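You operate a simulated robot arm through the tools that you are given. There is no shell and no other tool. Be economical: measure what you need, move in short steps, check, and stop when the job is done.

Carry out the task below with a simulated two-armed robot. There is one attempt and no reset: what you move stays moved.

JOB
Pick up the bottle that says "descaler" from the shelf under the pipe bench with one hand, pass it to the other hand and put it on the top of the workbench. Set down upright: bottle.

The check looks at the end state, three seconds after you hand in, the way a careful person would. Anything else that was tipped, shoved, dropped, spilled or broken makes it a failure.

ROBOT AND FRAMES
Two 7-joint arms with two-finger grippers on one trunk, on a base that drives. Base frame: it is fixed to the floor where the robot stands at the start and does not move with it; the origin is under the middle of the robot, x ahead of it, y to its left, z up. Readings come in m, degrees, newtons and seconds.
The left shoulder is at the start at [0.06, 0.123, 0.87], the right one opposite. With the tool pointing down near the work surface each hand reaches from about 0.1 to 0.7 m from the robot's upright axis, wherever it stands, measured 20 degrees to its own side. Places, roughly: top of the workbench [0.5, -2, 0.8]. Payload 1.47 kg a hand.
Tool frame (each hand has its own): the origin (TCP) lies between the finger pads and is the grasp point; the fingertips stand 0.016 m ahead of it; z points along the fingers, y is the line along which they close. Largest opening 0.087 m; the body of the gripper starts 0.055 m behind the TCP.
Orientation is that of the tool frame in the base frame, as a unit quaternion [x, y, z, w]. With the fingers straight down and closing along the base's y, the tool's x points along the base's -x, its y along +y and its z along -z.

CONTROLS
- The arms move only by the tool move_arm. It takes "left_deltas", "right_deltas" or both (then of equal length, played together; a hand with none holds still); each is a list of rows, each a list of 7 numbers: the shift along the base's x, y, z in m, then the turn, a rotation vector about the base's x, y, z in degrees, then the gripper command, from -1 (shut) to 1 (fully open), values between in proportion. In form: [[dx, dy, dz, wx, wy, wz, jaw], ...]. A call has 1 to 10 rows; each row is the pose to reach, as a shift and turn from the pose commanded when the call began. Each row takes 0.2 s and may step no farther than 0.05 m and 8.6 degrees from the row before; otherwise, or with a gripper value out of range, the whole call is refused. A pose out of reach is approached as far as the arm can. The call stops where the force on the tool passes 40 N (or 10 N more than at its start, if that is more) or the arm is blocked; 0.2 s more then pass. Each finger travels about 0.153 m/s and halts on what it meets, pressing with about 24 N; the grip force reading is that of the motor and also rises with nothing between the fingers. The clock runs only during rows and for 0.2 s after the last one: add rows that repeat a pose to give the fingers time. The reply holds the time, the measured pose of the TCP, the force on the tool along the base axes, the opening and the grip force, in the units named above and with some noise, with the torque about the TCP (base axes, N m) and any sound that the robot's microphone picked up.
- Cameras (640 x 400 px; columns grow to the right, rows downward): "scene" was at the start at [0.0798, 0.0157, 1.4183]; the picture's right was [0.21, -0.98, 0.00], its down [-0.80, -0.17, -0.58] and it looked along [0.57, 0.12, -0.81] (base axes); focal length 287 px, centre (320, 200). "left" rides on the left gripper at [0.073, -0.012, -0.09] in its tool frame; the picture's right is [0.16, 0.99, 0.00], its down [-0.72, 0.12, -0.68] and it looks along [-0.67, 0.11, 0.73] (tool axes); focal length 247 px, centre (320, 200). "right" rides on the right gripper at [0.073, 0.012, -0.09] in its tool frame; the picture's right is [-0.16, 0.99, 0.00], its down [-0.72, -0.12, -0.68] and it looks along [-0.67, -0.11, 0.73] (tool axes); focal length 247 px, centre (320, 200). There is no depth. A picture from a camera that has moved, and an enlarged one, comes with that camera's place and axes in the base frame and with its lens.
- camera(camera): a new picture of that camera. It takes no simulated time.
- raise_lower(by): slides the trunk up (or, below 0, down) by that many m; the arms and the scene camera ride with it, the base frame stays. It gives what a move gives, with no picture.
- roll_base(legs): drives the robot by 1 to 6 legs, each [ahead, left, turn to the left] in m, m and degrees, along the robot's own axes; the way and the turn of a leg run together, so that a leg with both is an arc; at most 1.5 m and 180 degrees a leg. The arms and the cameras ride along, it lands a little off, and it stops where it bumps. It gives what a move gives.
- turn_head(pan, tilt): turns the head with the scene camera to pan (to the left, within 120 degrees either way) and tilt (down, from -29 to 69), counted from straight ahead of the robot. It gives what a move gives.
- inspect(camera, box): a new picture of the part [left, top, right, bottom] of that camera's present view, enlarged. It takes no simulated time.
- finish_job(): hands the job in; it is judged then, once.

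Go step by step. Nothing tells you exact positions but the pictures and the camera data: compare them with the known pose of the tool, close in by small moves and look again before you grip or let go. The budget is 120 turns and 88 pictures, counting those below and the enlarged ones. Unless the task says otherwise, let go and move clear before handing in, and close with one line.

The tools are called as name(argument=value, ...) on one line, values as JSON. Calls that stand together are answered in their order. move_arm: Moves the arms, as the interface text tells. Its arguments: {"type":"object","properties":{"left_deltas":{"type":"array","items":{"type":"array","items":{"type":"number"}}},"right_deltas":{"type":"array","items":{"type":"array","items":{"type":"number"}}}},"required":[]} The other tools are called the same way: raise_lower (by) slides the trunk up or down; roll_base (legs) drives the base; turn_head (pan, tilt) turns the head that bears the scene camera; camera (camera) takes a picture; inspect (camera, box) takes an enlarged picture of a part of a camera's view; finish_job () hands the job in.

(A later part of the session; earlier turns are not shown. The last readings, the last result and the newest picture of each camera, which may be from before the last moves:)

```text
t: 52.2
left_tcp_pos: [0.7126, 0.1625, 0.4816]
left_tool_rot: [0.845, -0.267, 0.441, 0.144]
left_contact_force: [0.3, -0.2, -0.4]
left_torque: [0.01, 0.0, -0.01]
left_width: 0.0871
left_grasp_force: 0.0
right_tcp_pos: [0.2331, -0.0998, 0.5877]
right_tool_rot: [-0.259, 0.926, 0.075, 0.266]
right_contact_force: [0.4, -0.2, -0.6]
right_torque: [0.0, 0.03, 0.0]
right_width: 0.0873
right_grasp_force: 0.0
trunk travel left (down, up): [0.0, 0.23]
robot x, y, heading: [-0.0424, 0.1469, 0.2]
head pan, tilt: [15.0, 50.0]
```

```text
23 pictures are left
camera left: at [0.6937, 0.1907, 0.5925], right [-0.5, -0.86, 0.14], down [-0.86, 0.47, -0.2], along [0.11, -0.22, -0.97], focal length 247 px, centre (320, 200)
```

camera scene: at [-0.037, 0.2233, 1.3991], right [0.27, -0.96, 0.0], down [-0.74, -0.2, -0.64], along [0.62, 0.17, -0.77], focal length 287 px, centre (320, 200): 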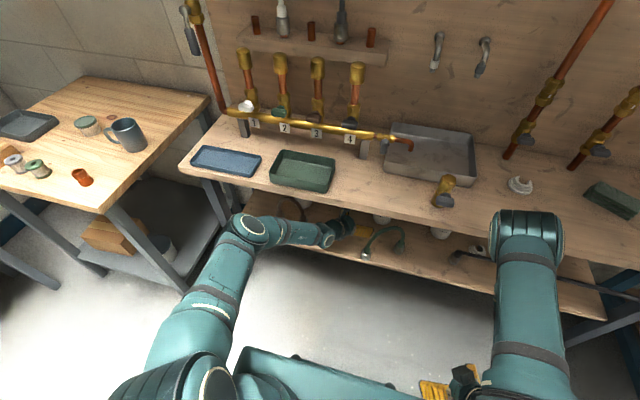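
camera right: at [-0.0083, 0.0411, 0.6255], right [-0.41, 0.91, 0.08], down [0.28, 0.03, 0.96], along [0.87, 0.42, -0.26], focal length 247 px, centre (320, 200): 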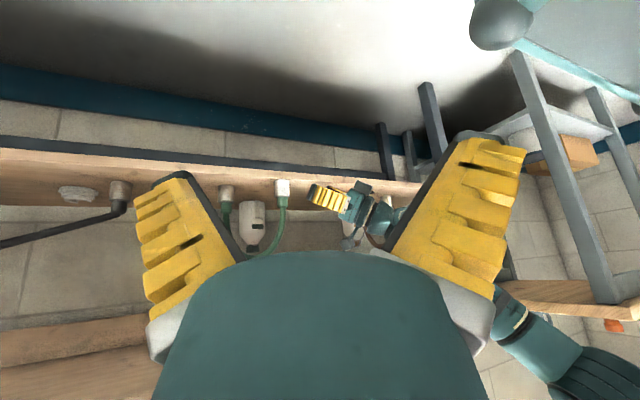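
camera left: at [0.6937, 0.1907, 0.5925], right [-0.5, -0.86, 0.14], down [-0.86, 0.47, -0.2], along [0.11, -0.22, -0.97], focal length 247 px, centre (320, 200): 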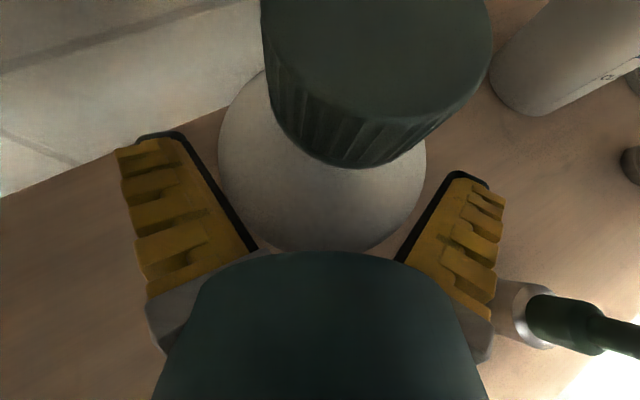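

The bottle is now centred at the grasp point. Closing the fingers.

move_arm(left_deltas=[[0, 0, 0, 0, 0, 0, 0.5], [0, 0, 0, 0, 0, 0, -0.1], [0, 0, 0, 0, 0, 0, -1], [0, 0, 0, 0, 0, 0, -1], [0, 0, 0, 0, 0, 0, -1]])

raise_lower(by=0.012)

camera(camera="left")

```text
t: 53.4
left_tcp_pos: [0.7124, 0.1634, 0.4825]
left_tool_rot: [0.845, -0.266, 0.441, 0.144]
left_contact_force: [-0.1, -2.3, 2.7]
left_torque: [-0.31, -0.12, -0.05]
left_width: 0.0712
left_grasp_force: 24.4
right_tcp_pos: [0.2322, -0.0995, 0.5873]
right_tool_rot: [-0.258, 0.926, 0.074, 0.266]
right_contact_force: [-0.7, 0.9, 0.0]
right_torque: [0.01, 0.01, -0.01]
right_width: 0.0871
right_grasp_force: 0.0
trunk travel left (down, up): [0.0, 0.23]
robot x, y, heading: [-0.0424, 0.1458, 0.1]
head pan, tilt: [15.0, 50.0]
```

```text
t: 54.0
left_tcp_pos: [0.7122, 0.1633, 0.4936]
left_tool_rot: [0.845, -0.267, 0.44, 0.144]
left_contact_force: [0.7, 0.2, -4.2]
left_torque: [0.05, -0.01, 0.01]
left_width: 0.071
left_grasp_force: 24.1
right_tcp_pos: [0.2313, -0.0986, 0.5992]
right_tool_rot: [-0.26, 0.925, 0.075, 0.266]
right_contact_force: [0.3, 0.8, 0.9]
right_torque: [-0.02, 0.06, 0.02]
right_width: 0.0869
right_grasp_force: 0.1
trunk travel left (down, up): [-0.012, 0.218]
robot x, y, heading: [-0.0421, 0.1472, 0.2]
head pan, tilt: [15.0, 50.0]
```

```text
22 pictures are left
camera left: at [0.6927, 0.1911, 0.6037], right [-0.5, -0.86, 0.14], down [-0.86, 0.47, -0.2], along [0.11, -0.22, -0.97], focal length 247 px, centre (320, 200)
```

left: 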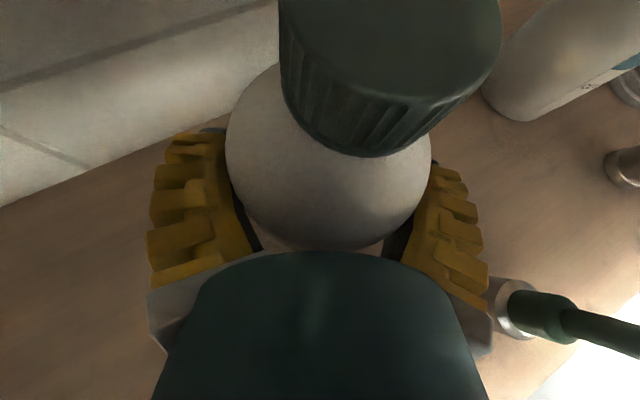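

The grip is solid: full width 0.071 m, and it carries about 4 N of weight. I'll back out to the front-left, clear of the arch, raising a little on the way.

roll_base(legs=[[-0.05, 0.05, 0]])

raise_lower(by=0.02)

roll_base(legs=[[-0.14, 0.09, 0], [-0.15, 0, 0]])

camera(camera="scene")

```text
t: 55.1
left_tcp_pos: [0.6625, 0.2127, 0.4942]
left_tool_rot: [0.845, -0.267, 0.44, 0.144]
left_contact_force: [-0.7, 0.1, -4.6]
left_torque: [0.01, 0.0, 0.01]
left_width: 0.0714
left_grasp_force: 23.6
right_tcp_pos: [0.1823, -0.0495, 0.5996]
right_tool_rot: [-0.26, 0.925, 0.075, 0.265]
right_contact_force: [0.8, 0.4, 0.2]
right_torque: [0.02, 0.01, 0.03]
right_width: 0.087
right_grasp_force: 0.1
trunk travel left (down, up): [-0.012, 0.218]
robot x, y, heading: [-0.0895, 0.1923, 0.3]
head pan, tilt: [15.0, 50.0]
```

```text
t: 55.8
left_tcp_pos: [0.663, 0.214, 0.5149]
left_tool_rot: [0.845, -0.267, 0.439, 0.144]
left_contact_force: [-1.0, 1.1, -4.1]
left_torque: [0.04, 0.03, -0.06]
left_width: 0.0712
left_grasp_force: 23.7
right_tcp_pos: [0.1832, -0.0486, 0.6195]
right_tool_rot: [-0.26, 0.925, 0.075, 0.266]
right_contact_force: [-0.2, 0.3, 0.4]
right_torque: [0.01, 0.0, 0.0]
right_width: 0.0871
right_grasp_force: 0.1
trunk travel left (down, up): [-0.032, 0.198]
robot x, y, heading: [-0.0903, 0.1968, 0.4]
head pan, tilt: [15.0, 50.0]
```

```text
t: 58.2
left_tcp_pos: [0.3708, 0.2986, 0.5146]
left_tool_rot: [0.845, -0.268, 0.44, 0.144]
left_contact_force: [0.7, -0.8, -3.7]
left_torque: [0.05, -0.02, 0.04]
left_width: 0.071
left_grasp_force: 23.9
right_tcp_pos: [-0.11, 0.0399, 0.6193]
right_tool_rot: [-0.258, 0.926, 0.075, 0.266]
right_contact_force: [-0.3, -0.8, 0.3]
right_torque: [-0.01, -0.04, 0.03]
right_width: 0.0871
right_grasp_force: 0.2
trunk travel left (down, up): [-0.032, 0.198]
robot x, y, heading: [-0.3861, 0.2852, -0.5]
head pan, tilt: [15.0, 50.0]
```

```text
21 pictures are left
camera scene: at [-0.302, 0.3044, 1.4312], right [0.26, -0.97, 0.0], down [-0.74, -0.2, -0.64], along [0.62, 0.17, -0.77], focal length 287 px, centre (320, 200)
```

scene: 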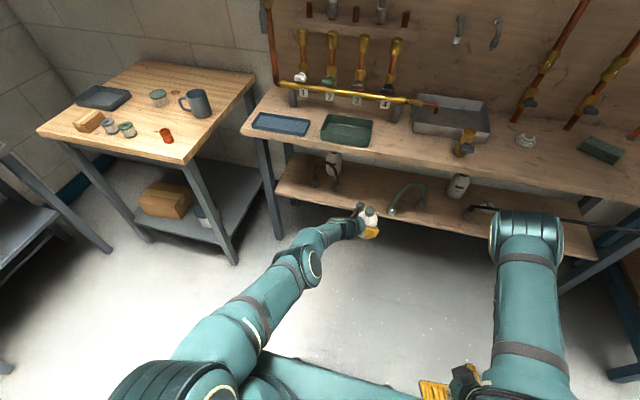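

The bottle is out and held securely, with free floor all round. For the handover I'll draw it nearer to the robot and higher, and turn the right hand so it approaches the cap from the right side.

move_arm(left_deltas=[[-0.035, 0, 0.01, 0, 0, 0, -1], [-0.075, 0, 0.025, 0, 0, 0, -1], [-0.115, 0, 0.04, 0, 0, 0, -1], [-0.155, 0, 0.055, 0, 0, 0, -1], [-0.195, 0, 0.07, 0, 0, 0, -1], [-0.235, 0, 0.08, 0, 0, 0, -1], [-0.255, 0, 0.085, 0, 0, 0, -1]], right_deltas=[[0.0, 0, 0.02, 0, 0, 5, 1], [0.02, 0, 0.05, 0, 0, 10, 1], [0.04, 0.0, 0.08, 0, 0, 15, 1], [0.06, 0.0, 0.1, 0, 0, 19, 1], [0.08, 0.02, 0.12, 0, 0, 19, 1], [0.1, 0.04, 0.13, 0, 0, 19, 1], [0.11, 0.05, 0.14, 0, 0, 19, 1]])

turn_head(pan=0, tilt=50)

camera(camera="scene")

camera(camera="right")

```text
t: 59.8
left_tcp_pos: [0.3715, 0.2987, 0.5139]
left_tool_rot: [0.844, -0.269, 0.439, 0.146]
left_contact_force: [0.1, 0.1, -3.8]
left_torque: [0.02, 0.02, -0.02]
left_width: 0.0705
left_grasp_force: 24.1
left hand out of reach, approached as far as the arm can: row 1, 2, 3, 4, 5, 6, 7
right_tcp_pos: [0.0011, 0.089, 0.7591]
right_tool_rot: [-0.407, 0.871, 0.118, 0.25]
right_contact_force: [-0.2, 0.8, 0.0]
right_torque: [-0.02, -0.02, 0.01]
right_width: 0.0872
right_grasp_force: 0.0
trunk travel left (down, up): [-0.032, 0.198]
robot x, y, heading: [-0.3864, 0.2815, 0.2]
head pan, tilt: [15.0, 50.0]
```

```text
t: 60.6
left_tcp_pos: [0.3708, 0.2991, 0.5128]
left_tool_rot: [0.845, -0.269, 0.44, 0.145]
left_contact_force: [0.5, -0.1, -5.5]
left_torque: [0.0, 0.03, -0.01]
left_width: 0.0708
left_grasp_force: 23.6
right_tcp_pos: [0.0006, 0.0884, 0.7586]
right_tool_rot: [-0.407, 0.87, 0.118, 0.25]
right_contact_force: [0.5, 0.4, -0.8]
right_torque: [0.0, -0.02, -0.02]
right_width: 0.0868
right_grasp_force: 0.2
trunk travel left (down, up): [-0.032, 0.198]
robot x, y, heading: [-0.3856, 0.2857, 0.2]
head pan, tilt: [0.0, 50.0]
```

```text
20 pictures are left
camera scene: at [-0.2986, 0.2845, 1.4311], right [0.0, -1.0, 0.0], down [-0.77, 0.0, -0.64], along [0.64, 0.0, -0.77], focal length 287 px, centre (320, 200)
```

scene: 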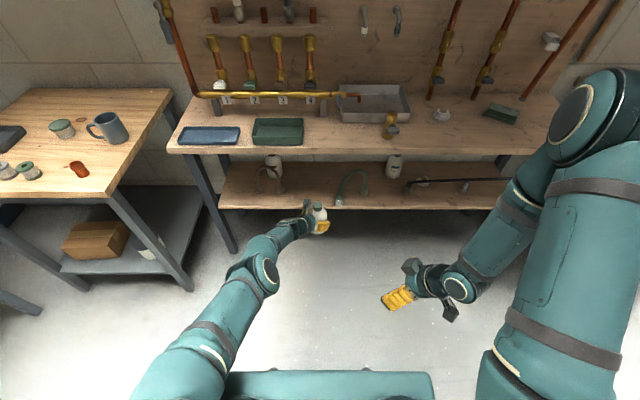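

```text
19 pictures are left
camera right: at [-0.0789, 0.0128, 0.7962], right [-0.67, 0.74, 0.09], down [0.25, 0.12, 0.96], along [0.7, 0.67, -0.26], focal length 247 px, centre (320, 200)
```

right: 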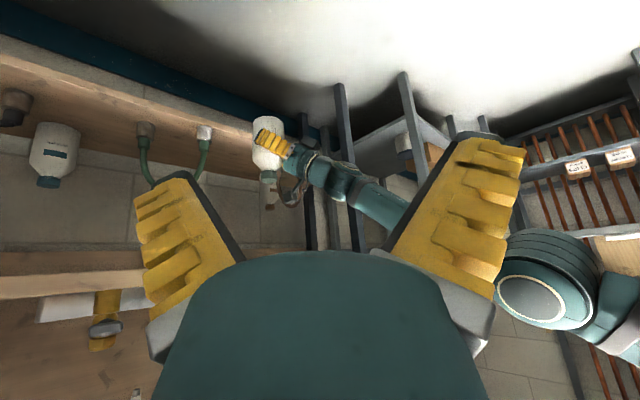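

The left arm refused to move back ("out of reach" from its stretched pose). I'll try a small step back along its own axis to free it.

move_arm(left_deltas=[[-0.02, 0.012, 0, -1.5, -2, 0, -1], [-0.04, 0.024, 0.005, -3, -4, 0, -1], [-0.06, 0.036, 0.01, -4.5, -6, 0, -1]])

```text
t: 61.4
left_tcp_pos: [0.315, 0.3326, 0.5207]
left_tool_rot: [0.814, -0.256, 0.494, 0.163]
left_contact_force: [0.2, 0.6, -4.3]
left_torque: [0.02, 0.04, 0.01]
left_width: 0.0715
left_grasp_force: 24.6
right_tcp_pos: [0.0016, 0.0895, 0.7573]
right_tool_rot: [-0.407, 0.87, 0.118, 0.251]
right_contact_force: [-0.7, -0.4, -0.6]
right_torque: [0.01, 0.02, 0.02]
right_width: 0.0871
right_grasp_force: 0.1
trunk travel left (down, up): [-0.032, 0.198]
robot x, y, heading: [-0.3841, 0.2854, 0.4]
head pan, tilt: [0.0, 50.0]
```

That freed it. Now I'll bring the bottle closer and up, and level it again.

move_arm(left_deltas=[[-0.03, 0, 0.01, 0, 0, 0, -1], [-0.065, 0, 0.025, 1, 1.5, 0, -1], [-0.1, -0.005, 0.04, 2, 3, 0, -1], [-0.135, -0.01, 0.055, 3, 4, 0, -1], [-0.17, -0.015, 0.07, 4, 5, 0, -1], [-0.19, -0.02, 0.08, 4.5, 6, 0, -1]])

camera(camera="right")

camera(camera="scene")

```text
t: 62.8
left_tcp_pos: [0.1296, 0.3115, 0.5994]
left_tool_rot: [0.845, -0.267, 0.441, 0.143]
left_contact_force: [-0.2, 0.5, -4.6]
left_torque: [0.03, 0.01, 0.03]
left_width: 0.0703
left_grasp_force: 24.2
right_tcp_pos: [0.0011, 0.0894, 0.7582]
right_tool_rot: [-0.407, 0.871, 0.117, 0.249]
right_contact_force: [0.0, 0.3, -0.3]
right_torque: [0.02, 0.0, 0.01]
right_width: 0.0871
right_grasp_force: 0.1
trunk travel left (down, up): [-0.032, 0.198]
robot x, y, heading: [-0.3848, 0.2849, 0.2]
head pan, tilt: [0.0, 50.0]
```

```text
18 pictures are left
camera right: at [-0.079, 0.0128, 0.7963], right [-0.67, 0.74, 0.09], down [0.25, 0.12, 0.96], along [0.7, 0.67, -0.26], focal length 247 px, centre (320, 200)
```

right: 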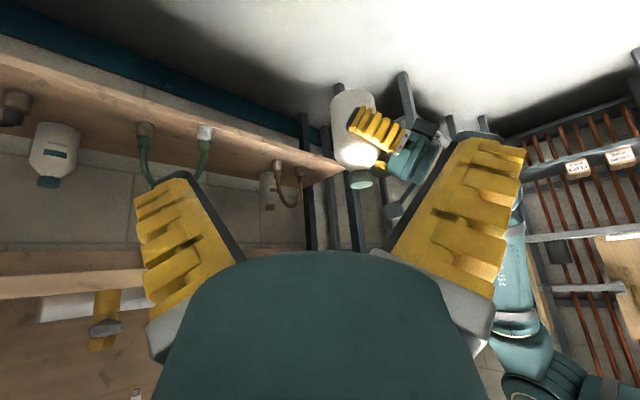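

```text
17 pictures are left
camera scene: at [-0.2989, 0.2843, 1.4311], right [0.0, -1.0, 0.0], down [-0.77, 0.0, -0.64], along [0.64, 0.0, -0.77], focal length 287 px, centre (320, 200)
```

scene: 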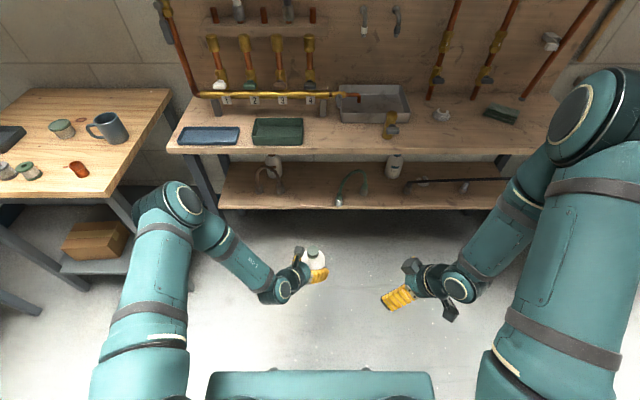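

The cap is located at about (0.136, 0.304, 0.667). The left wrist camera would be in the way of the right fingers here, so I'll turn the hands until they oppose each other: left pointing right, right pointing left and down.

move_arm(left_deltas=[[0, 0, 0, 0, 0, -8, -1], [0, 0, 0, 0, 0, -16, -1], [0, 0, 0, 0, 0, -24, -1], [0, 0, 0, 0, 0, -32, -1], [0, 0, 0, 0, 0, -40, -1], [0, 0, 0, 0, 0, -48, -1], [0, 0, 0, 0, 0, -54, -1]], right_deltas=[[0.01, -0.01, 0, 0, 0, 7, 1], [0.03, -0.02, 0, 0, 0, 14, 1], [0.05, -0.02, 0, 0, 0, 21, 1], [0.07, -0.01, 0, 0, 0, 28, 1], [0.09, 0.0, 0, 0, 0, 35, 1], [0.11, 0.01, 0, 0, 0, 40, 1], [0.12, 0.02, 0, 0, 0, 40, 1]])

camera(camera="scene")

camera(camera="right")

```text
t: 64.4
left_tcp_pos: [0.127, 0.3106, 0.5993]
left_tool_rot: [0.631, -0.623, 0.325, 0.329]
left_contact_force: [-0.3, -0.3, -4.9]
left_torque: [0.0, -0.02, 0.03]
left_width: 0.0695
left_grasp_force: 24.1
right_tcp_pos: [0.1216, 0.1083, 0.7584]
right_tool_rot: [0.681, -0.678, -0.197, -0.195]
right_contact_force: [0.0, 0.1, 0.5]
right_torque: [0.01, 0.03, -0.01]
right_width: 0.087
right_grasp_force: 0.1
trunk travel left (down, up): [-0.032, 0.198]
robot x, y, heading: [-0.3846, 0.2839, 0.3]
head pan, tilt: [0.0, 50.0]
```

```text
16 pictures are left
camera scene: at [-0.2986, 0.2845, 1.4311], right [0.0, -1.0, 0.0], down [-0.77, 0.0, -0.64], along [0.64, 0.0, -0.77], focal length 287 px, centre (320, 200)
```

scene: 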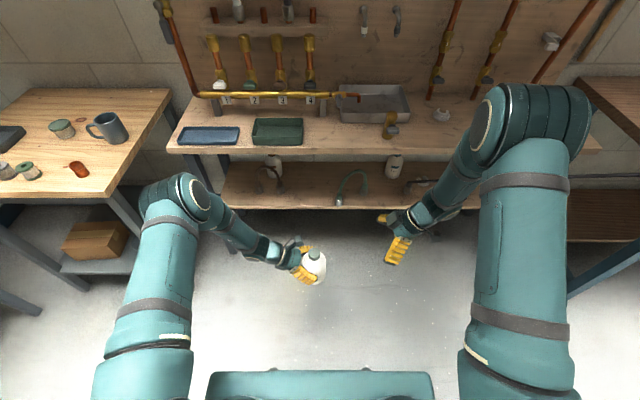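

```text
15 pictures are left
camera right: at [0.1091, -0.001, 0.7962], right [-0.99, 0.13, 0.09], down [0.12, 0.25, 0.96], along [0.1, 0.96, -0.26], focal length 247 px, centre (320, 200)
```

right: 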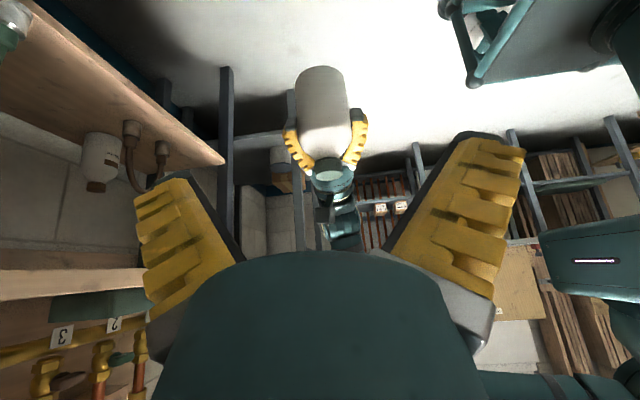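

The hands oppose each other well. I'll bring the right hand to the pre-grasp along its axis, straddling the cap.

move_arm(right_deltas=[[0.002, 0.04, 0, 0, 0, 0, 1], [0.004, 0.08, 0, 0, 0, 0, 1], [0.005, 0.12, -0.01, 0, 0, 0, 1], [0.005, 0.156, -0.023, 0, 0, 0, 1]])

camera(camera="right")

```text
t: 65.4
left_tcp_pos: [0.1281, 0.3101, 0.6004]
left_tool_rot: [0.631, -0.622, 0.327, 0.329]
left_contact_force: [0.3, 0.1, -4.1]
left_torque: [0.04, 0.06, 0.04]
left_width: 0.0699
left_grasp_force: 24.1
right_tcp_pos: [0.1243, 0.2636, 0.7356]
right_tool_rot: [0.68, -0.679, -0.196, -0.196]
right_contact_force: [-1.3, -0.8, -0.2]
right_torque: [0.02, 0.02, 0.02]
right_width: 0.087
right_grasp_force: 0.0
trunk travel left (down, up): [-0.032, 0.198]
robot x, y, heading: [-0.3866, 0.2857, -0.1]
head pan, tilt: [0.0, 50.0]
```

```text
14 pictures are left
camera right: at [0.1123, 0.1551, 0.7732], right [-0.99, 0.13, 0.09], down [0.12, 0.25, 0.96], along [0.1, 0.96, -0.26], focal length 247 px, centre (320, 200)
```

right: 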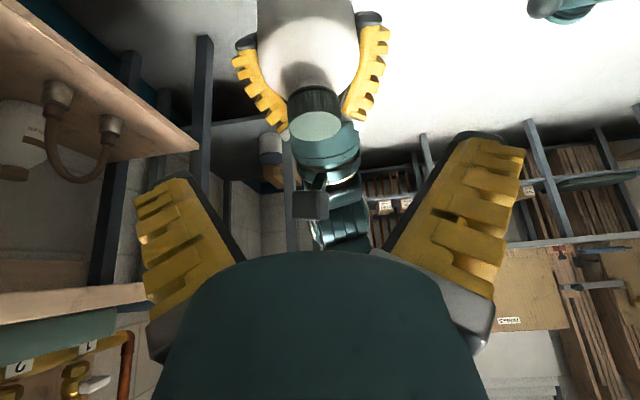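

The cap is centred between the open fingers, at (0.1255, 0.307, 0.664). I'll move in and close on it.

move_arm(right_deltas=[[0.001, 0.015, -0.023, 0, 0, 0, 1], [0.001, 0.03, -0.047, 0, 0, 0, 1], [0.001, 0.0435, -0.07, 0, 0, 0, 1], [0.001, 0.0435, -0.07, 0, 0, 0, 0.2], [0.001, 0.0435, -0.07, 0, 0, 0, -1], [0.001, 0.0435, -0.07, 0, 0, 0, -1], [0.001, 0.0435, -0.07, 0, 0, 0, -1]])

camera(camera="right")

```text
t: 67.0
left_tcp_pos: [0.1268, 0.3099, 0.5986]
left_tool_rot: [0.631, -0.622, 0.326, 0.329]
left_contact_force: [-3.5, 2.3, -12.9]
left_torque: [0.06, -0.11, -0.13]
left_width: 0.0687
left_grasp_force: 23.9
right_tcp_pos: [0.127, 0.3069, 0.6673]
right_tool_rot: [0.681, -0.678, -0.196, -0.195]
right_contact_force: [4.0, -2.3, 8.2]
right_torque: [-0.21, -0.14, 0.08]
right_width: 0.03
right_grasp_force: 23.9
trunk travel left (down, up): [-0.032, 0.198]
robot x, y, heading: [-0.3839, 0.285, -0.0]
head pan, tilt: [0.0, 50.0]
```

```text
13 pictures are left
camera right: at [0.1147, 0.1979, 0.7056], right [-0.99, 0.13, 0.08], down [0.11, 0.25, 0.96], along [0.11, 0.96, -0.26], focal length 247 px, centre (320, 200)
```

right: 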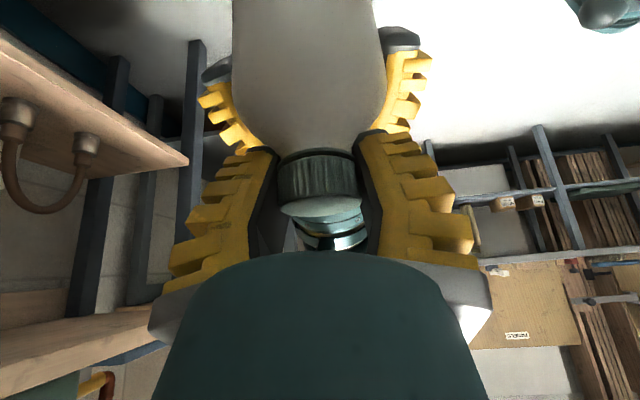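

The right fingers hold the neck just under the cap. I'll open the left hand and check that the right takes the weight, then retreat the left hand along its axis.

move_arm(left_deltas=[[0, 0, 0, 0, 0, 0, 0.3], [0, 0, 0, 0, 0, 0, 1], [0, 0, 0, 0, 0, 0, 1], [0, 0, 0, 0, 0, 0, 1]])

camera(camera="right")

```text
t: 68.0
left_tcp_pos: [0.1282, 0.3114, 0.5997]
left_tool_rot: [0.631, -0.622, 0.327, 0.329]
left_contact_force: [0.6, 0.0, -0.1]
left_torque: [0.03, 0.0, -0.01]
left_width: 0.087
left_grasp_force: 0.1
right_tcp_pos: [0.1256, 0.3075, 0.6669]
right_tool_rot: [0.681, -0.678, -0.196, -0.194]
right_contact_force: [-1.0, -0.9, -0.3]
right_torque: [0.05, -0.03, -0.04]
right_width: 0.0298
right_grasp_force: 24.1
trunk travel left (down, up): [-0.032, 0.198]
robot x, y, heading: [-0.3863, 0.2841, 0.2]
head pan, tilt: [0.0, 50.0]
```

```text
12 pictures are left
camera right: at [0.114, 0.198, 0.7051], right [-0.99, 0.13, 0.09], down [0.12, 0.25, 0.96], along [0.1, 0.96, -0.26], focal length 247 px, centre (320, 200)
```

right: 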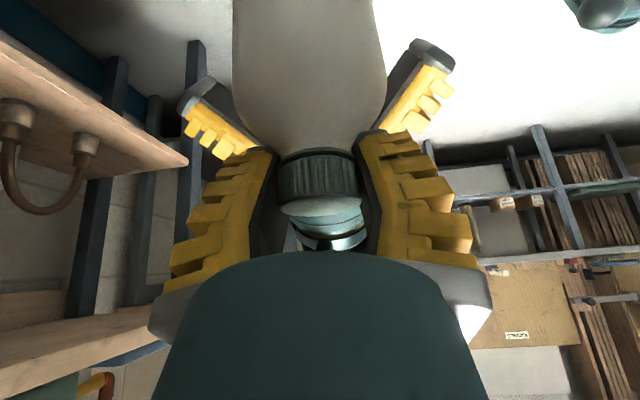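

The bottle stays in the right fingers. I'll retreat the left hand and see.

move_arm(left_deltas=[[0, 0.02, 0.014, 0, 0, 0, 1], [0, 0.05, 0.034, 0, 0, 0, 1], [0, 0.09, 0.05, 0, 0, 0, 1], [0, 0.13, 0.05, 0, 0, 0, 1]])

camera(camera="scene")

```text
t: 69.0
left_tcp_pos: [0.1281, 0.4416, 0.6513]
left_tool_rot: [0.63, -0.623, 0.326, 0.329]
left_contact_force: [0.5, 1.0, 0.2]
left_torque: [0.01, 0.01, -0.01]
left_width: 0.0869
left_grasp_force: 0.1
right_tcp_pos: [0.1264, 0.3068, 0.6675]
right_tool_rot: [0.681, -0.678, -0.196, -0.194]
right_contact_force: [-0.9, 0.0, -0.1]
right_torque: [0.01, -0.02, -0.01]
right_width: 0.0297
right_grasp_force: 24.7
trunk travel left (down, up): [-0.032, 0.198]
robot x, y, heading: [-0.3853, 0.2848, 0.1]
head pan, tilt: [0.0, 50.0]
```

```text
11 pictures are left
camera scene: at [-0.2988, 0.2849, 1.4311], right [0.0, -1.0, 0.0], down [-0.77, 0.0, -0.64], along [0.64, 0.0, -0.77], focal length 287 px, centre (320, 200)
```

scene: 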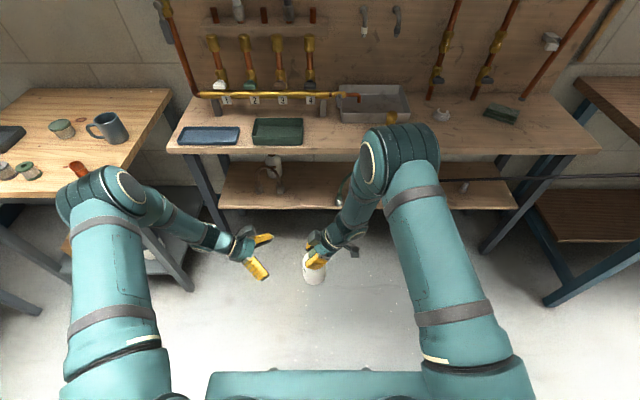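

The right hand holds the bottle and the left is clear. I'll raise the bottle above bench height and look to the right towards the workbench.

raise_lower(by=0.19)

move_arm(right_deltas=[[-0.01, -0.02, 0.03, 0, 0, 0, -1], [-0.02, -0.04, 0.06, 0, 0, 0, -1], [-0.03, -0.06, 0.09, 0, 0, 0, -1], [-0.03, -0.08, 0.12, 0, 0, 0, -1]])

turn_head(pan=-55, tilt=35)

camera(camera="scene")

```text
t: 71.1
left_tcp_pos: [0.1294, 0.4412, 0.84]
left_tool_rot: [0.631, -0.622, 0.326, 0.329]
left_contact_force: [0.5, 0.3, -0.5]
left_torque: [-0.02, 0.0, 0.02]
left_width: 0.0871
left_grasp_force: 0.1
right_tcp_pos: [0.1265, 0.3073, 0.8572]
right_tool_rot: [0.68, -0.679, -0.196, -0.195]
right_contact_force: [-0.1, 0.7, -4.0]
right_torque: [0.06, 0.01, 0.0]
right_width: 0.0294
right_grasp_force: 24.3
trunk travel left (down, up): [-0.222, 0.008]
robot x, y, heading: [-0.3821, 0.2824, 0.4]
head pan, tilt: [0.0, 50.0]
```

```text
t: 72.1
left_tcp_pos: [0.1287, 0.4411, 0.8419]
left_tool_rot: [0.631, -0.622, 0.327, 0.329]
left_contact_force: [0.1, -1.0, 0.0]
left_torque: [0.01, -0.01, -0.04]
left_width: 0.0871
left_grasp_force: 0.2
right_tcp_pos: [0.0946, 0.2276, 0.9757]
right_tool_rot: [0.681, -0.678, -0.196, -0.195]
right_contact_force: [-0.7, -0.3, -4.1]
right_torque: [0.02, -0.01, 0.01]
right_width: 0.0298
right_grasp_force: 24.1
trunk travel left (down, up): [-0.222, 0.008]
robot x, y, heading: [-0.3872, 0.2823, 0.1]
head pan, tilt: [0.0, 50.0]
```

```text
t: 73.3
left_tcp_pos: [0.1298, 0.4395, 0.8424]
left_tool_rot: [0.631, -0.623, 0.326, 0.329]
left_contact_force: [-0.1, 0.1, -0.5]
left_torque: [0.0, -0.01, 0.01]
left_width: 0.0871
left_grasp_force: 0.1
right_tcp_pos: [0.0957, 0.2279, 0.9762]
right_tool_rot: [0.681, -0.679, -0.196, -0.195]
right_contact_force: [-0.2, -0.9, -3.5]
right_torque: [0.02, -0.03, 0.02]
right_width: 0.0299
right_grasp_force: 23.5
trunk travel left (down, up): [-0.222, 0.008]
robot x, y, heading: [-0.3863, 0.2812, -0.1]
head pan, tilt: [-55.0, 35.0]
```

```text
10 pictures are left
camera scene: at [-0.325, 0.2123, 1.6428], right [-0.82, -0.58, 0.0], down [-0.33, 0.47, -0.82], along [0.47, -0.67, -0.57], focal length 287 px, centre (320, 200)
```

scene: 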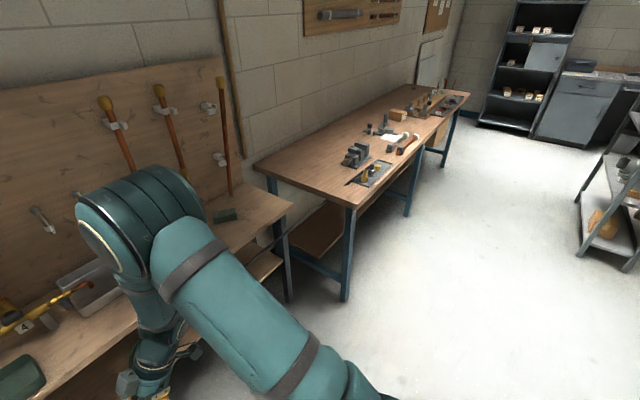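

The right hand now carries the full 4 N. The workbench's front edge is at x≈0.19 and its left end at y≈−0.85, and the end section up to y≈−1.1 looks free. I'll drive right in front of it and look.

roll_base(legs=[[0, -1.26, 0]])

turn_head(pan=-5, tilt=45)

camera(camera="scene")

```text
t: 84.4
left_tcp_pos: [0.1452, -0.7747, 0.8412]
left_tool_rot: [0.647, -0.61, 0.33, 0.317]
left_contact_force: [-1.6, 3.9, 1.5]
left_torque: [0.0, -0.13, 0.21]
left_width: 0.0874
left_grasp_force: 0.2
right_tcp_pos: [0.1186, -0.9971, 0.9765]
right_tool_rot: [0.692, -0.667, -0.199, -0.192]
right_contact_force: [0.2, -1.6, -4.0]
right_torque: [0.03, 0.01, 0.03]
right_width: 0.0302
right_grasp_force: 23.6
trunk travel left (down, up): [-0.222, 0.008]
robot x, y, heading: [-0.3652, -0.9595, 2.1]
head pan, tilt: [-55.0, 35.0]
stopped in leg 1: the force on the tool passed its limit at 43 N (the readings are from after the stop); the commanded pose is now the measured one
```

```text
t: 85.6
left_tcp_pos: [0.1462, -0.7754, 0.8404]
left_tool_rot: [0.647, -0.61, 0.331, 0.317]
left_contact_force: [-2.2, 7.5, 1.1]
left_torque: [-0.09, -0.08, 0.45]
left_width: 0.0874
left_grasp_force: 0.1
right_tcp_pos: [0.1184, -0.9965, 0.9759]
right_tool_rot: [0.692, -0.667, -0.199, -0.191]
right_contact_force: [-0.2, 0.1, -4.0]
right_torque: [0.02, -0.03, 0.02]
right_width: 0.0306
right_grasp_force: 23.8
trunk travel left (down, up): [-0.222, 0.008]
robot x, y, heading: [-0.3633, -0.952, 2.0]
head pan, tilt: [-5.0, 45.0]
```

```text
9 pictures are left
camera scene: at [-0.2737, -0.9596, 1.6281], right [-0.05, -1.0, 0.0], down [-0.71, 0.04, -0.71], along [0.71, -0.04, -0.71], focal length 287 px, centre (320, 200)
```

scene: 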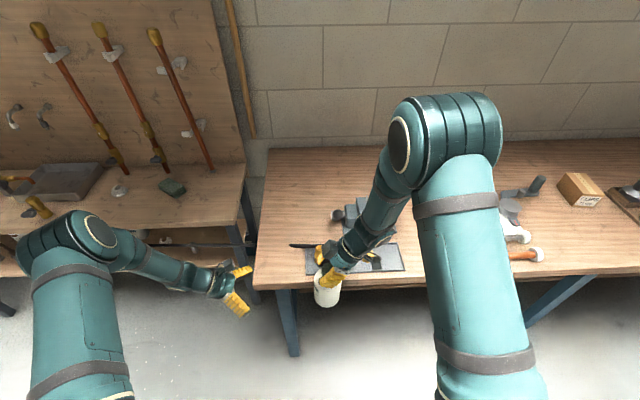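

The left fingertip bumped the workbench's end while driving; the bottle is unaffected. I'll pull the left hand back, lift the bottle further, and then move it over the free left-end spot near (0.48, −0.885).

move_arm(left_deltas=[[-0.01, 0.03, 0.01, 0, 0, 0, 1], [-0.04, 0.06, 0.02, 0, 0, 0, 1], [-0.07, 0.09, 0.02, 0, 0, 0, 1], [-0.1, 0.11, 0.02, 0, 0, 0, 1]], right_deltas=[[0, 0, 0.02, 0, 0, 0, -1], [0, 0, 0.04, 0, 0, 0, -1], [0, 0, 0.06, 0, 0, 0, -1], [0, 0, 0.07, 0, 0, 0, -1]])

roll_base(legs=[[0, 0.09, -2], [0.2, 0, 0]])

```text
t: 86.6
left_tcp_pos: [0.0433, -0.6651, 0.8608]
left_tool_rot: [0.645, -0.61, 0.331, 0.318]
left_contact_force: [-0.3, -0.9, 0.5]
left_torque: [-0.01, 0.04, 0.01]
left_width: 0.0869
left_grasp_force: 0.0
right_tcp_pos: [0.1186, -0.9962, 1.046]
right_tool_rot: [0.692, -0.666, -0.2, -0.191]
right_contact_force: [0.3, 0.1, -4.0]
right_torque: [0.04, -0.02, -0.04]
right_width: 0.0307
right_grasp_force: 23.7
trunk travel left (down, up): [-0.222, 0.008]
robot x, y, heading: [-0.3651, -0.9575, 1.8]
head pan, tilt: [-5.0, 45.0]
```

```text
t: 89.3
left_tcp_pos: [0.2531, -0.5877, 0.8594]
left_tool_rot: [0.635, -0.621, 0.325, 0.325]
left_contact_force: [1.1, 1.0, -0.9]
left_torque: [-0.02, 0.03, -0.01]
left_width: 0.087
left_grasp_force: 0.0
right_tcp_pos: [0.3168, -0.9221, 1.0455]
right_tool_rot: [0.68, -0.679, -0.197, -0.195]
right_contact_force: [0.6, -0.4, -5.0]
right_torque: [0.03, 0.0, 0.03]
right_width: 0.0306
right_grasp_force: 24.5
trunk travel left (down, up): [-0.222, 0.008]
robot x, y, heading: [-0.1644, -0.8652, 0.0]
head pan, tilt: [-5.0, 45.0]
```

Now I'll extend the right arm to the spot and look before lowering.

move_arm(right_deltas=[[0.04, 0.01, 0, 0, 0, 0, -1], [0.08, 0.02, 0, 0, 0, 0, -1], [0.115, 0.03, -0.01, 0, 0, 0, -1], [0.145, 0.037, -0.02, 0, 0, 0, -1]])

camera(camera="scene")

```text
t: 90.3
left_tcp_pos: [0.2535, -0.5861, 0.8586]
left_tool_rot: [0.635, -0.621, 0.325, 0.325]
left_contact_force: [1.0, 0.0, -0.5]
left_torque: [0.02, 0.03, -0.04]
left_width: 0.087
left_grasp_force: 0.1
right_tcp_pos: [0.465, -0.8847, 1.0247]
right_tool_rot: [0.68, -0.679, -0.196, -0.194]
right_contact_force: [0.7, 0.4, -4.5]
right_torque: [0.0, 0.02, 0.01]
right_width: 0.0304
right_grasp_force: 23.8
trunk travel left (down, up): [-0.222, 0.008]
robot x, y, heading: [-0.1617, -0.8673, 0.2]
head pan, tilt: [-5.0, 45.0]
```

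```text
8 pictures are left
camera scene: at [-0.0731, -0.8721, 1.6279], right [-0.09, -1.0, 0.0], down [-0.71, 0.06, -0.71], along [0.7, -0.06, -0.71], focal length 287 px, centre (320, 200)
```

scene: 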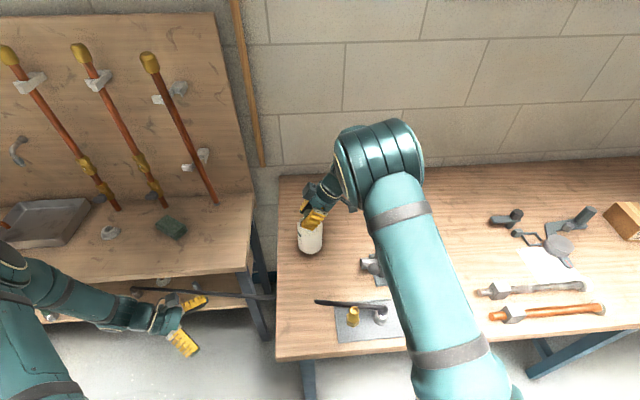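

The bottle is above clear wood. I'll lower it slowly, watching for the load to come off.

move_arm(right_deltas=[[0, 0, -0.012, 0, 0, 0, -1], [0, 0, -0.024, 0, 0, 0, -1], [0, 0, -0.036, 0, 0, 0, -1], [0, 0, -0.046, 0, 0, 0, -1], [0, 0, -0.055, 0, 0, 0, -1]])

inspect(camera="scene", box=[250, 170, 400, 300])

```text
t: 91.5
left_tcp_pos: [0.2522, -0.5879, 0.8613]
left_tool_rot: [0.635, -0.621, 0.326, 0.323]
left_contact_force: [0.8, -0.3, -0.2]
left_torque: [0.0, 0.01, -0.03]
left_width: 0.087
left_grasp_force: 0.0
right_tcp_pos: [0.4651, -0.8822, 0.9821]
right_tool_rot: [0.68, -0.677, -0.196, -0.203]
right_contact_force: [-8.1, -0.6, 21.1]
right_torque: [-0.16, 0.46, -0.02]
right_width: 0.0308
right_grasp_force: 24.0
trunk travel left (down, up): [-0.222, 0.008]
robot x, y, heading: [-0.1642, -0.8655, -0.0]
head pan, tilt: [-5.0, 45.0]
stopped in row 5 (right hand): the force on the tool passed its limit at 46 N (the readings are from after the stop); the commanded pose is now the measured one
```

```text
3.08 times, centred on (325, 235) of scene
camera zoom: at [-0.0762, -0.8727, 1.6283], right [-0.09, -1.0, 0.0], down [-0.7, 0.06, -0.71], along [0.7, -0.06, -0.71], focal length 884 px, centre (305, 92)
```

zoom: 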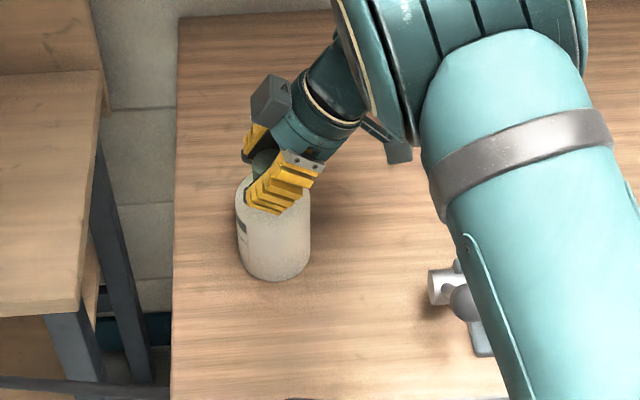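

The bottle has touched down on the bench, pressing a little too hard. I'll ease up a few millimetres before letting go.

move_arm(right_deltas=[[0, 0, 0.002, 0, 0, 0, -1], [0, 0, 0.003, 0, 0, 0, -1]])

```text
t: 92.1
left_tcp_pos: [0.253, -0.5868, 0.8597]
left_tool_rot: [0.635, -0.621, 0.325, 0.324]
left_contact_force: [0.4, 0.7, -0.2]
left_torque: [0.0, -0.02, 0.0]
left_width: 0.0871
left_grasp_force: 0.0
right_tcp_pos: [0.466, -0.882, 0.983]
right_tool_rot: [0.681, -0.677, -0.195, -0.201]
right_contact_force: [-1.3, 2.4, 8.1]
right_torque: [0.37, 0.23, -0.03]
right_width: 0.0315
right_grasp_force: 23.6
trunk travel left (down, up): [-0.222, 0.008]
robot x, y, heading: [-0.1629, -0.8662, 0.1]
head pan, tilt: [-5.0, 45.0]
```

move_arm(right_deltas=[[0, 0, 0.001, 0, 0, 0, -1], [0, 0, 0.002, 0, 0, 0, -1]])

```text
t: 92.7
left_tcp_pos: [0.2532, -0.5878, 0.8604]
left_tool_rot: [0.636, -0.621, 0.325, 0.323]
left_contact_force: [0.1, 0.1, 0.4]
left_torque: [0.01, 0.01, -0.04]
left_width: 0.0868
left_grasp_force: 0.0
right_tcp_pos: [0.4653, -0.8847, 0.9825]
right_tool_rot: [0.68, -0.678, -0.196, -0.201]
right_contact_force: [-0.7, -0.2, -4.5]
right_torque: [0.05, 0.04, 0.02]
right_width: 0.0307
right_grasp_force: 24.6
trunk travel left (down, up): [-0.222, 0.008]
robot x, y, heading: [-0.1671, -0.8655, -0.1]
head pan, tilt: [-5.0, 45.0]
```

The load is back on the hand, so the bottle is just touching. I'll lower 1 mm, open gently and retreat along the finger axis.

move_arm(right_deltas=[[0, 0, -0.0015, 0, 0, 0, -1], [0, 0, -0.0015, 0, 0, 0, -0.1], [0, 0, -0.0015, 0, 0, 0, 0.3], [0, 0, -0.0015, 0, 0, 0, 1], [0, 0, -0.0015, 0, 0, 0, 1], [0, 0, -0.0015, 0, 0, 0, 1]])

move_arm(right_deltas=[[0, -0.012, 0.02, 0, 0, 0, 1], [0, -0.03, 0.05, 0, 0, 0, 1], [0, -0.05, 0.085, 0, 0, 0, 1], [-0.03, -0.06, 0.11, 0, 0, 0, 1], [-0.07, -0.06, 0.12, 0, 0, 0, 1], [-0.11, -0.06, 0.12, 0, 0, 0, 1], [-0.15, -0.06, 0.12, 0, 0, 0, 1]])

inspect(camera="scene", box=[230, 150, 430, 310])

```text
t: 94.1
left_tcp_pos: [0.2526, -0.5874, 0.86]
left_tool_rot: [0.636, -0.621, 0.325, 0.323]
left_contact_force: [-0.2, 0.0, -0.4]
left_torque: [0.01, 0.01, -0.01]
left_width: 0.087
left_grasp_force: 0.0
right_tcp_pos: [0.466, -0.8822, 0.9827]
right_tool_rot: [0.68, -0.678, -0.195, -0.201]
right_contact_force: [0.9, 0.2, 0.1]
right_torque: [-0.04, 0.01, -0.02]
right_width: 0.0871
right_grasp_force: 0.1
trunk travel left (down, up): [-0.222, 0.008]
robot x, y, heading: [-0.1622, -0.8658, -0.1]
head pan, tilt: [-5.0, 45.0]
```

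```text
t: 95.7
left_tcp_pos: [0.2531, -0.588, 0.86]
left_tool_rot: [0.635, -0.621, 0.326, 0.324]
left_contact_force: [0.2, 0.2, 0.1]
left_torque: [-0.01, -0.02, -0.01]
left_width: 0.087
left_grasp_force: 0.1
right_tcp_pos: [0.3116, -0.9447, 1.1046]
right_tool_rot: [0.68, -0.677, -0.195, -0.202]
right_contact_force: [-0.6, 0.1, 0.2]
right_torque: [-0.03, -0.04, -0.02]
right_width: 0.0869
right_grasp_force: 0.0
trunk travel left (down, up): [-0.222, 0.008]
robot x, y, heading: [-0.1598, -0.8645, 0.3]
head pan, tilt: [-5.0, 45.0]
```

```text
2.50 times, centred on (330, 230) of scene
camera zoom: at [-0.0759, -0.8726, 1.6282], right [-0.09, -1.0, 0.0], down [-0.7, 0.06, -0.71], along [0.71, -0.06, -0.71], focal length 718 px, centre (295, 125)
```

zoom: 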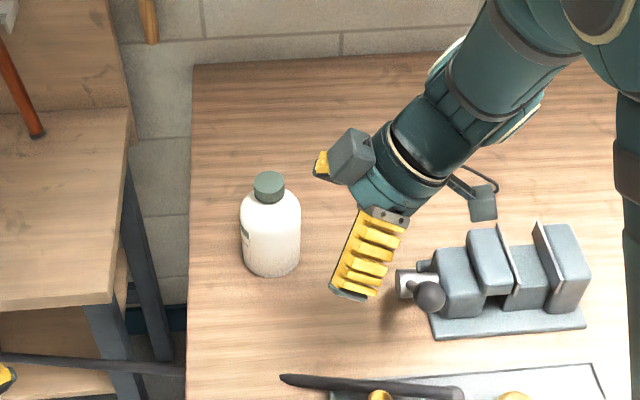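

The descaler stands upright on the workbench with the right hand clear. Now I go back to set the green hose arch where it was; I'll drive back and lower the trunk.

roll_base(legs=[[-0.22, 0, 0], [0, 1.01, 0]])

raise_lower(by=-0.2)

move_arm(left_deltas=[[-0.02, -0.02, 0, 0, 0, 0, 1], [-0.04, -0.04, 0, 0, 0, 0, 1], [-0.06, -0.06, 0, 0, 0, 0, 1], [-0.06, -0.06, 0, 0, 0, 0, 1], [-0.06, -0.06, 0, 0, 0, 0, 1], [-0.06, -0.06, 0, 0, 0, 0, 1], [-0.06, -0.06, 0, 0, 0, 0, 1], [-0.06, -0.06, 0, 0, 0, 0, 1]], right_deltas=[[0.0, 0, -0.04, 0, 0, -8, 1], [0, 0, -0.08, 0, 0, -16, 1], [0, 0, -0.12, 0, 0, -24, 1], [0, 0, -0.16, 0, 0, -32, 1], [0, 0, -0.2, 0, 0, -40, 1], [0, 0, -0.24, 0, 0, -48, 1], [0, 0, -0.28, 0, 0, -56, 1], [0, 0, -0.32, 0, 0, -64, 1]])

```text
t: 106.1
left_tcp_pos: [0.0287, 0.4122, 0.8581]
left_tool_rot: [0.635, -0.622, 0.325, 0.324]
left_contact_force: [0.1, -0.7, -0.4]
left_torque: [0.0, 0.01, 0.04]
left_width: 0.0873
left_grasp_force: 0.0
right_tcp_pos: [0.0907, 0.0547, 1.1045]
right_tool_rot: [0.68, -0.678, -0.196, -0.202]
right_contact_force: [0.4, -0.1, 0.3]
right_torque: [0.0, 0.03, -0.03]
right_width: 0.0867
right_grasp_force: 0.1
trunk travel left (down, up): [-0.222, 0.008]
robot x, y, heading: [-0.3874, 0.1343, -0.4]
head pan, tilt: [-5.0, 45.0]
```

```text
t: 108.3
left_tcp_pos: [0.0282, 0.4112, 0.6615]
left_tool_rot: [0.635, -0.621, 0.325, 0.324]
left_contact_force: [0.0, 0.0, -0.2]
left_torque: [0.02, 0.01, -0.01]
left_width: 0.0872
left_grasp_force: 0.1
right_tcp_pos: [0.0905, 0.0557, 0.9037]
right_tool_rot: [0.68, -0.677, -0.196, -0.202]
right_contact_force: [-0.1, 0.7, -0.8]
right_torque: [0.0, 0.06, 0.0]
right_width: 0.0868
right_grasp_force: 0.1
trunk travel left (down, up): [-0.022, 0.208]
robot x, y, heading: [-0.3884, 0.133, -0.1]
head pan, tilt: [-5.0, 45.0]
```

```text
t: 110.1
left_tcp_pos: [-0.0301, 0.3503, 0.6595]
left_tool_rot: [0.635, -0.621, 0.325, 0.323]
left_contact_force: [0.3, 0.2, 0.6]
left_torque: [-0.01, -0.01, -0.02]
left_width: 0.0869
left_grasp_force: 0.1
right_tcp_pos: [0.091, 0.0562, 0.5839]
right_tool_rot: [-0.216, 0.935, 0.058, 0.275]
right_contact_force: [-0.1, 0.3, -0.2]
right_torque: [-0.04, -0.02, 0.03]
right_width: 0.087
right_grasp_force: 0.1
trunk travel left (down, up): [-0.022, 0.208]
robot x, y, heading: [-0.3851, 0.1348, 0.2]
head pan, tilt: [-5.0, 45.0]
```

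The right hand now points forward and down, which suits the arch foot. I'll drive closer, aim the hand at the foot and take a look.

roll_base(legs=[[0.26, 0, 0]])

move_arm(right_deltas=[[0.015, 0.03, -0.005, 1.4, -3, 0, 1], [0.03, 0.06, -0.01, 2.8, -6, 0, 1], [0.055, 0.095, -0.02, 4.2, -9, 0, 1]])

camera(camera="right")

```text
t: 111.9
left_tcp_pos: [0.2301, 0.3521, 0.6598]
left_tool_rot: [0.636, -0.621, 0.325, 0.323]
left_contact_force: [0.0, 0.8, -0.3]
left_torque: [-0.02, 0.03, -0.01]
left_width: 0.087
left_grasp_force: 0.1
right_tcp_pos: [0.3517, 0.0578, 0.5839]
right_tool_rot: [-0.219, 0.934, 0.06, 0.274]
right_contact_force: [0.6, -1.3, 0.0]
right_torque: [-0.01, 0.05, 0.01]
right_width: 0.0869
right_grasp_force: 0.1
trunk travel left (down, up): [-0.022, 0.208]
robot x, y, heading: [-0.1283, 0.1354, 0.1]
head pan, tilt: [-5.0, 45.0]
```

```text
t: 112.7
left_tcp_pos: [0.2273, 0.3526, 0.661]
left_tool_rot: [0.636, -0.621, 0.325, 0.323]
left_contact_force: [0.3, -0.5, -0.5]
left_torque: [-0.02, 0.01, 0.01]
left_width: 0.0868
left_grasp_force: 0.1
right_tcp_pos: [0.407, 0.1539, 0.5674]
right_tool_rot: [-0.213, 0.907, 0.077, 0.355]
right_contact_force: [0.8, -0.1, -0.2]
right_torque: [-0.01, 0.05, 0.02]
right_width: 0.0869
right_grasp_force: 0.1
trunk travel left (down, up): [-0.022, 0.208]
robot x, y, heading: [-0.1301, 0.1332, 0.1]
head pan, tilt: [-5.0, 45.0]
```

```text
5 pictures are left
camera right: at [0.2982, 0.1142, 0.584], right [-0.33, 0.94, 0.09], down [0.11, -0.06, 0.99], along [0.94, 0.34, -0.08], focal length 247 px, centre (320, 200)
```

right: 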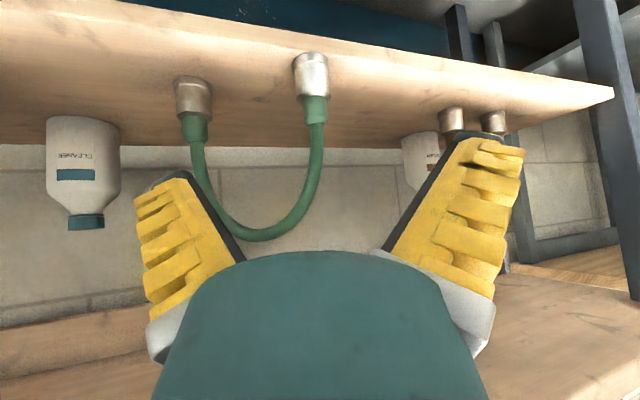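

I locate the arch's left foot at about (0.54, 0.207), with its original spot about 0.066 m farther in and 0.045 m to the left. I'll shift the base a bit closer and put the open fingers around the foot.

roll_base(legs=[[0.04, 0.05, 0]])

move_arm(right_deltas=[[0.02, 0.0, -0.03, 0, 0, 0, 1], [0.045, 0.0, -0.06, 0, 0, 0, 1]])

camera(camera="right")

```text
t: 113.9
left_tcp_pos: [0.2675, 0.4024, 0.6598]
left_tool_rot: [0.635, -0.621, 0.325, 0.325]
left_contact_force: [-0.5, 0.0, -0.2]
left_torque: [0.0, -0.02, 0.0]
left_width: 0.087
left_grasp_force: 0.1
right_tcp_pos: [0.4453, 0.204, 0.5667]
right_tool_rot: [-0.213, 0.908, 0.076, 0.354]
right_contact_force: [0.2, 0.5, 0.6]
right_torque: [-0.01, -0.02, -0.04]
right_width: 0.0871
right_grasp_force: 0.0
trunk travel left (down, up): [-0.022, 0.208]
robot x, y, heading: [-0.0885, 0.1818, 0.3]
head pan, tilt: [-5.0, 45.0]
```

```text
t: 114.5
left_tcp_pos: [0.2682, 0.4015, 0.6598]
left_tool_rot: [0.636, -0.621, 0.325, 0.324]
left_contact_force: [-0.7, 0.1, -0.6]
left_torque: [0.03, 0.04, -0.02]
left_width: 0.0869
left_grasp_force: 0.0
right_tcp_pos: [0.4917, 0.2015, 0.5052]
right_tool_rot: [-0.213, 0.907, 0.077, 0.354]
right_contact_force: [0.5, -0.3, -1.1]
right_torque: [-0.02, 0.02, -0.04]
right_width: 0.0873
right_grasp_force: 0.1
trunk travel left (down, up): [-0.022, 0.208]
robot x, y, heading: [-0.0884, 0.1817, -0.0]
head pan, tilt: [-5.0, 45.0]
```

```text
4 pictures are left
camera right: at [0.3828, 0.1619, 0.5229], right [-0.33, 0.94, 0.09], down [0.11, -0.06, 0.99], along [0.94, 0.34, -0.09], focal length 247 px, centre (320, 200)
```

right: 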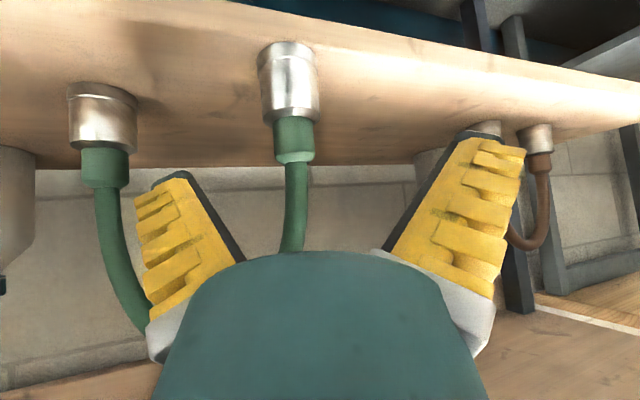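

The foot's centre is at about (0.53, 0.203). I'll move in around it and close the fingers.

move_arm(right_deltas=[[0.014, 0.0, -0.02, 0, 0, 0, 1], [0.038, 0.0015, -0.05, 0, 0, 0, 1], [0.038, 0.0015, -0.05, 0, 0, 0, 0.2], [0.038, 0.0015, -0.05, 0, 0, 0, -0.5], [0.038, 0.0015, -0.05, 0, 0, 0, -1], [0.038, 0.0015, -0.05, 0, 0, 0, -1]])

```text
t: 115.9
left_tcp_pos: [0.2681, 0.4028, 0.6616]
left_tool_rot: [0.636, -0.62, 0.326, 0.323]
left_contact_force: [0.5, -0.7, 0.2]
left_torque: [0.0, -0.01, 0.01]
left_width: 0.087
left_grasp_force: 0.0
right_tcp_pos: [0.5292, 0.2026, 0.4562]
right_tool_rot: [-0.213, 0.907, 0.076, 0.356]
right_contact_force: [-0.9, -0.7, 6.0]
right_torque: [0.06, -0.05, 0.0]
right_width: 0.0271
right_grasp_force: 24.1
trunk travel left (down, up): [-0.022, 0.208]
robot x, y, heading: [-0.089, 0.1844, -0.2]
head pan, tilt: [-5.0, 45.0]
```

The foot is gripped. Now I'll slide it back and to the left, turning about 28° as the arch returns to its original line.

move_arm(right_deltas=[[0.014, 0.011, 0.0015, 0, 0, -5.5, -1], [0.029, 0.021, 0.0015, 0, 0, -11, -1], [0.043, 0.03, 0.0015, 0, 0, -16.5, -1], [0.057, 0.038, 0.0015, 0, 0, -22, -1], [0.07, 0.045, 0.0015, 0, 0, -28, -1]])

camera(camera="right")

```text
t: 117.1
left_tcp_pos: [0.2678, 0.4018, 0.6597]
left_tool_rot: [0.636, -0.62, 0.325, 0.323]
left_contact_force: [-0.7, -0.7, 0.1]
left_torque: [-0.01, 0.03, 0.02]
left_width: 0.087
left_grasp_force: 0.1
right_tcp_pos: [0.5986, 0.2369, 0.4601]
right_tool_rot: [0.015, 0.932, -0.012, 0.363]
right_contact_force: [0.4, -1.1, -0.2]
right_torque: [0.0, -0.02, 0.01]
right_width: 0.0265
right_grasp_force: 24.2
right hand out of reach, approached as far as the arm can: row 5
trunk travel left (down, up): [-0.022, 0.208]
robot x, y, heading: [-0.089, 0.1867, 0.2]
head pan, tilt: [-5.0, 45.0]
```

```text
3 pictures are left
camera right: at [0.4833, 0.2528, 0.478], right [0.15, 0.98, 0.1], down [0.07, -0.11, 0.99], along [0.99, -0.14, -0.09], focal length 247 px, centre (320, 200)
```

right: 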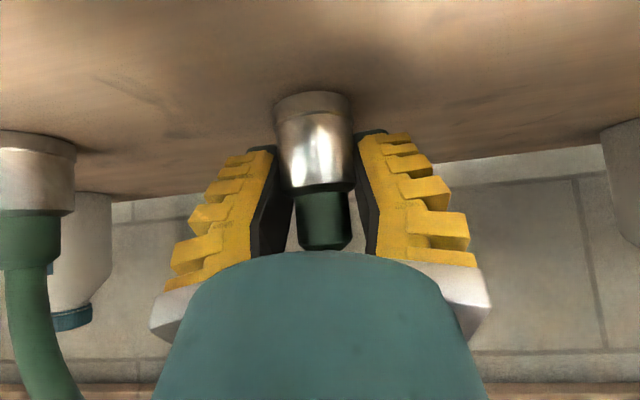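

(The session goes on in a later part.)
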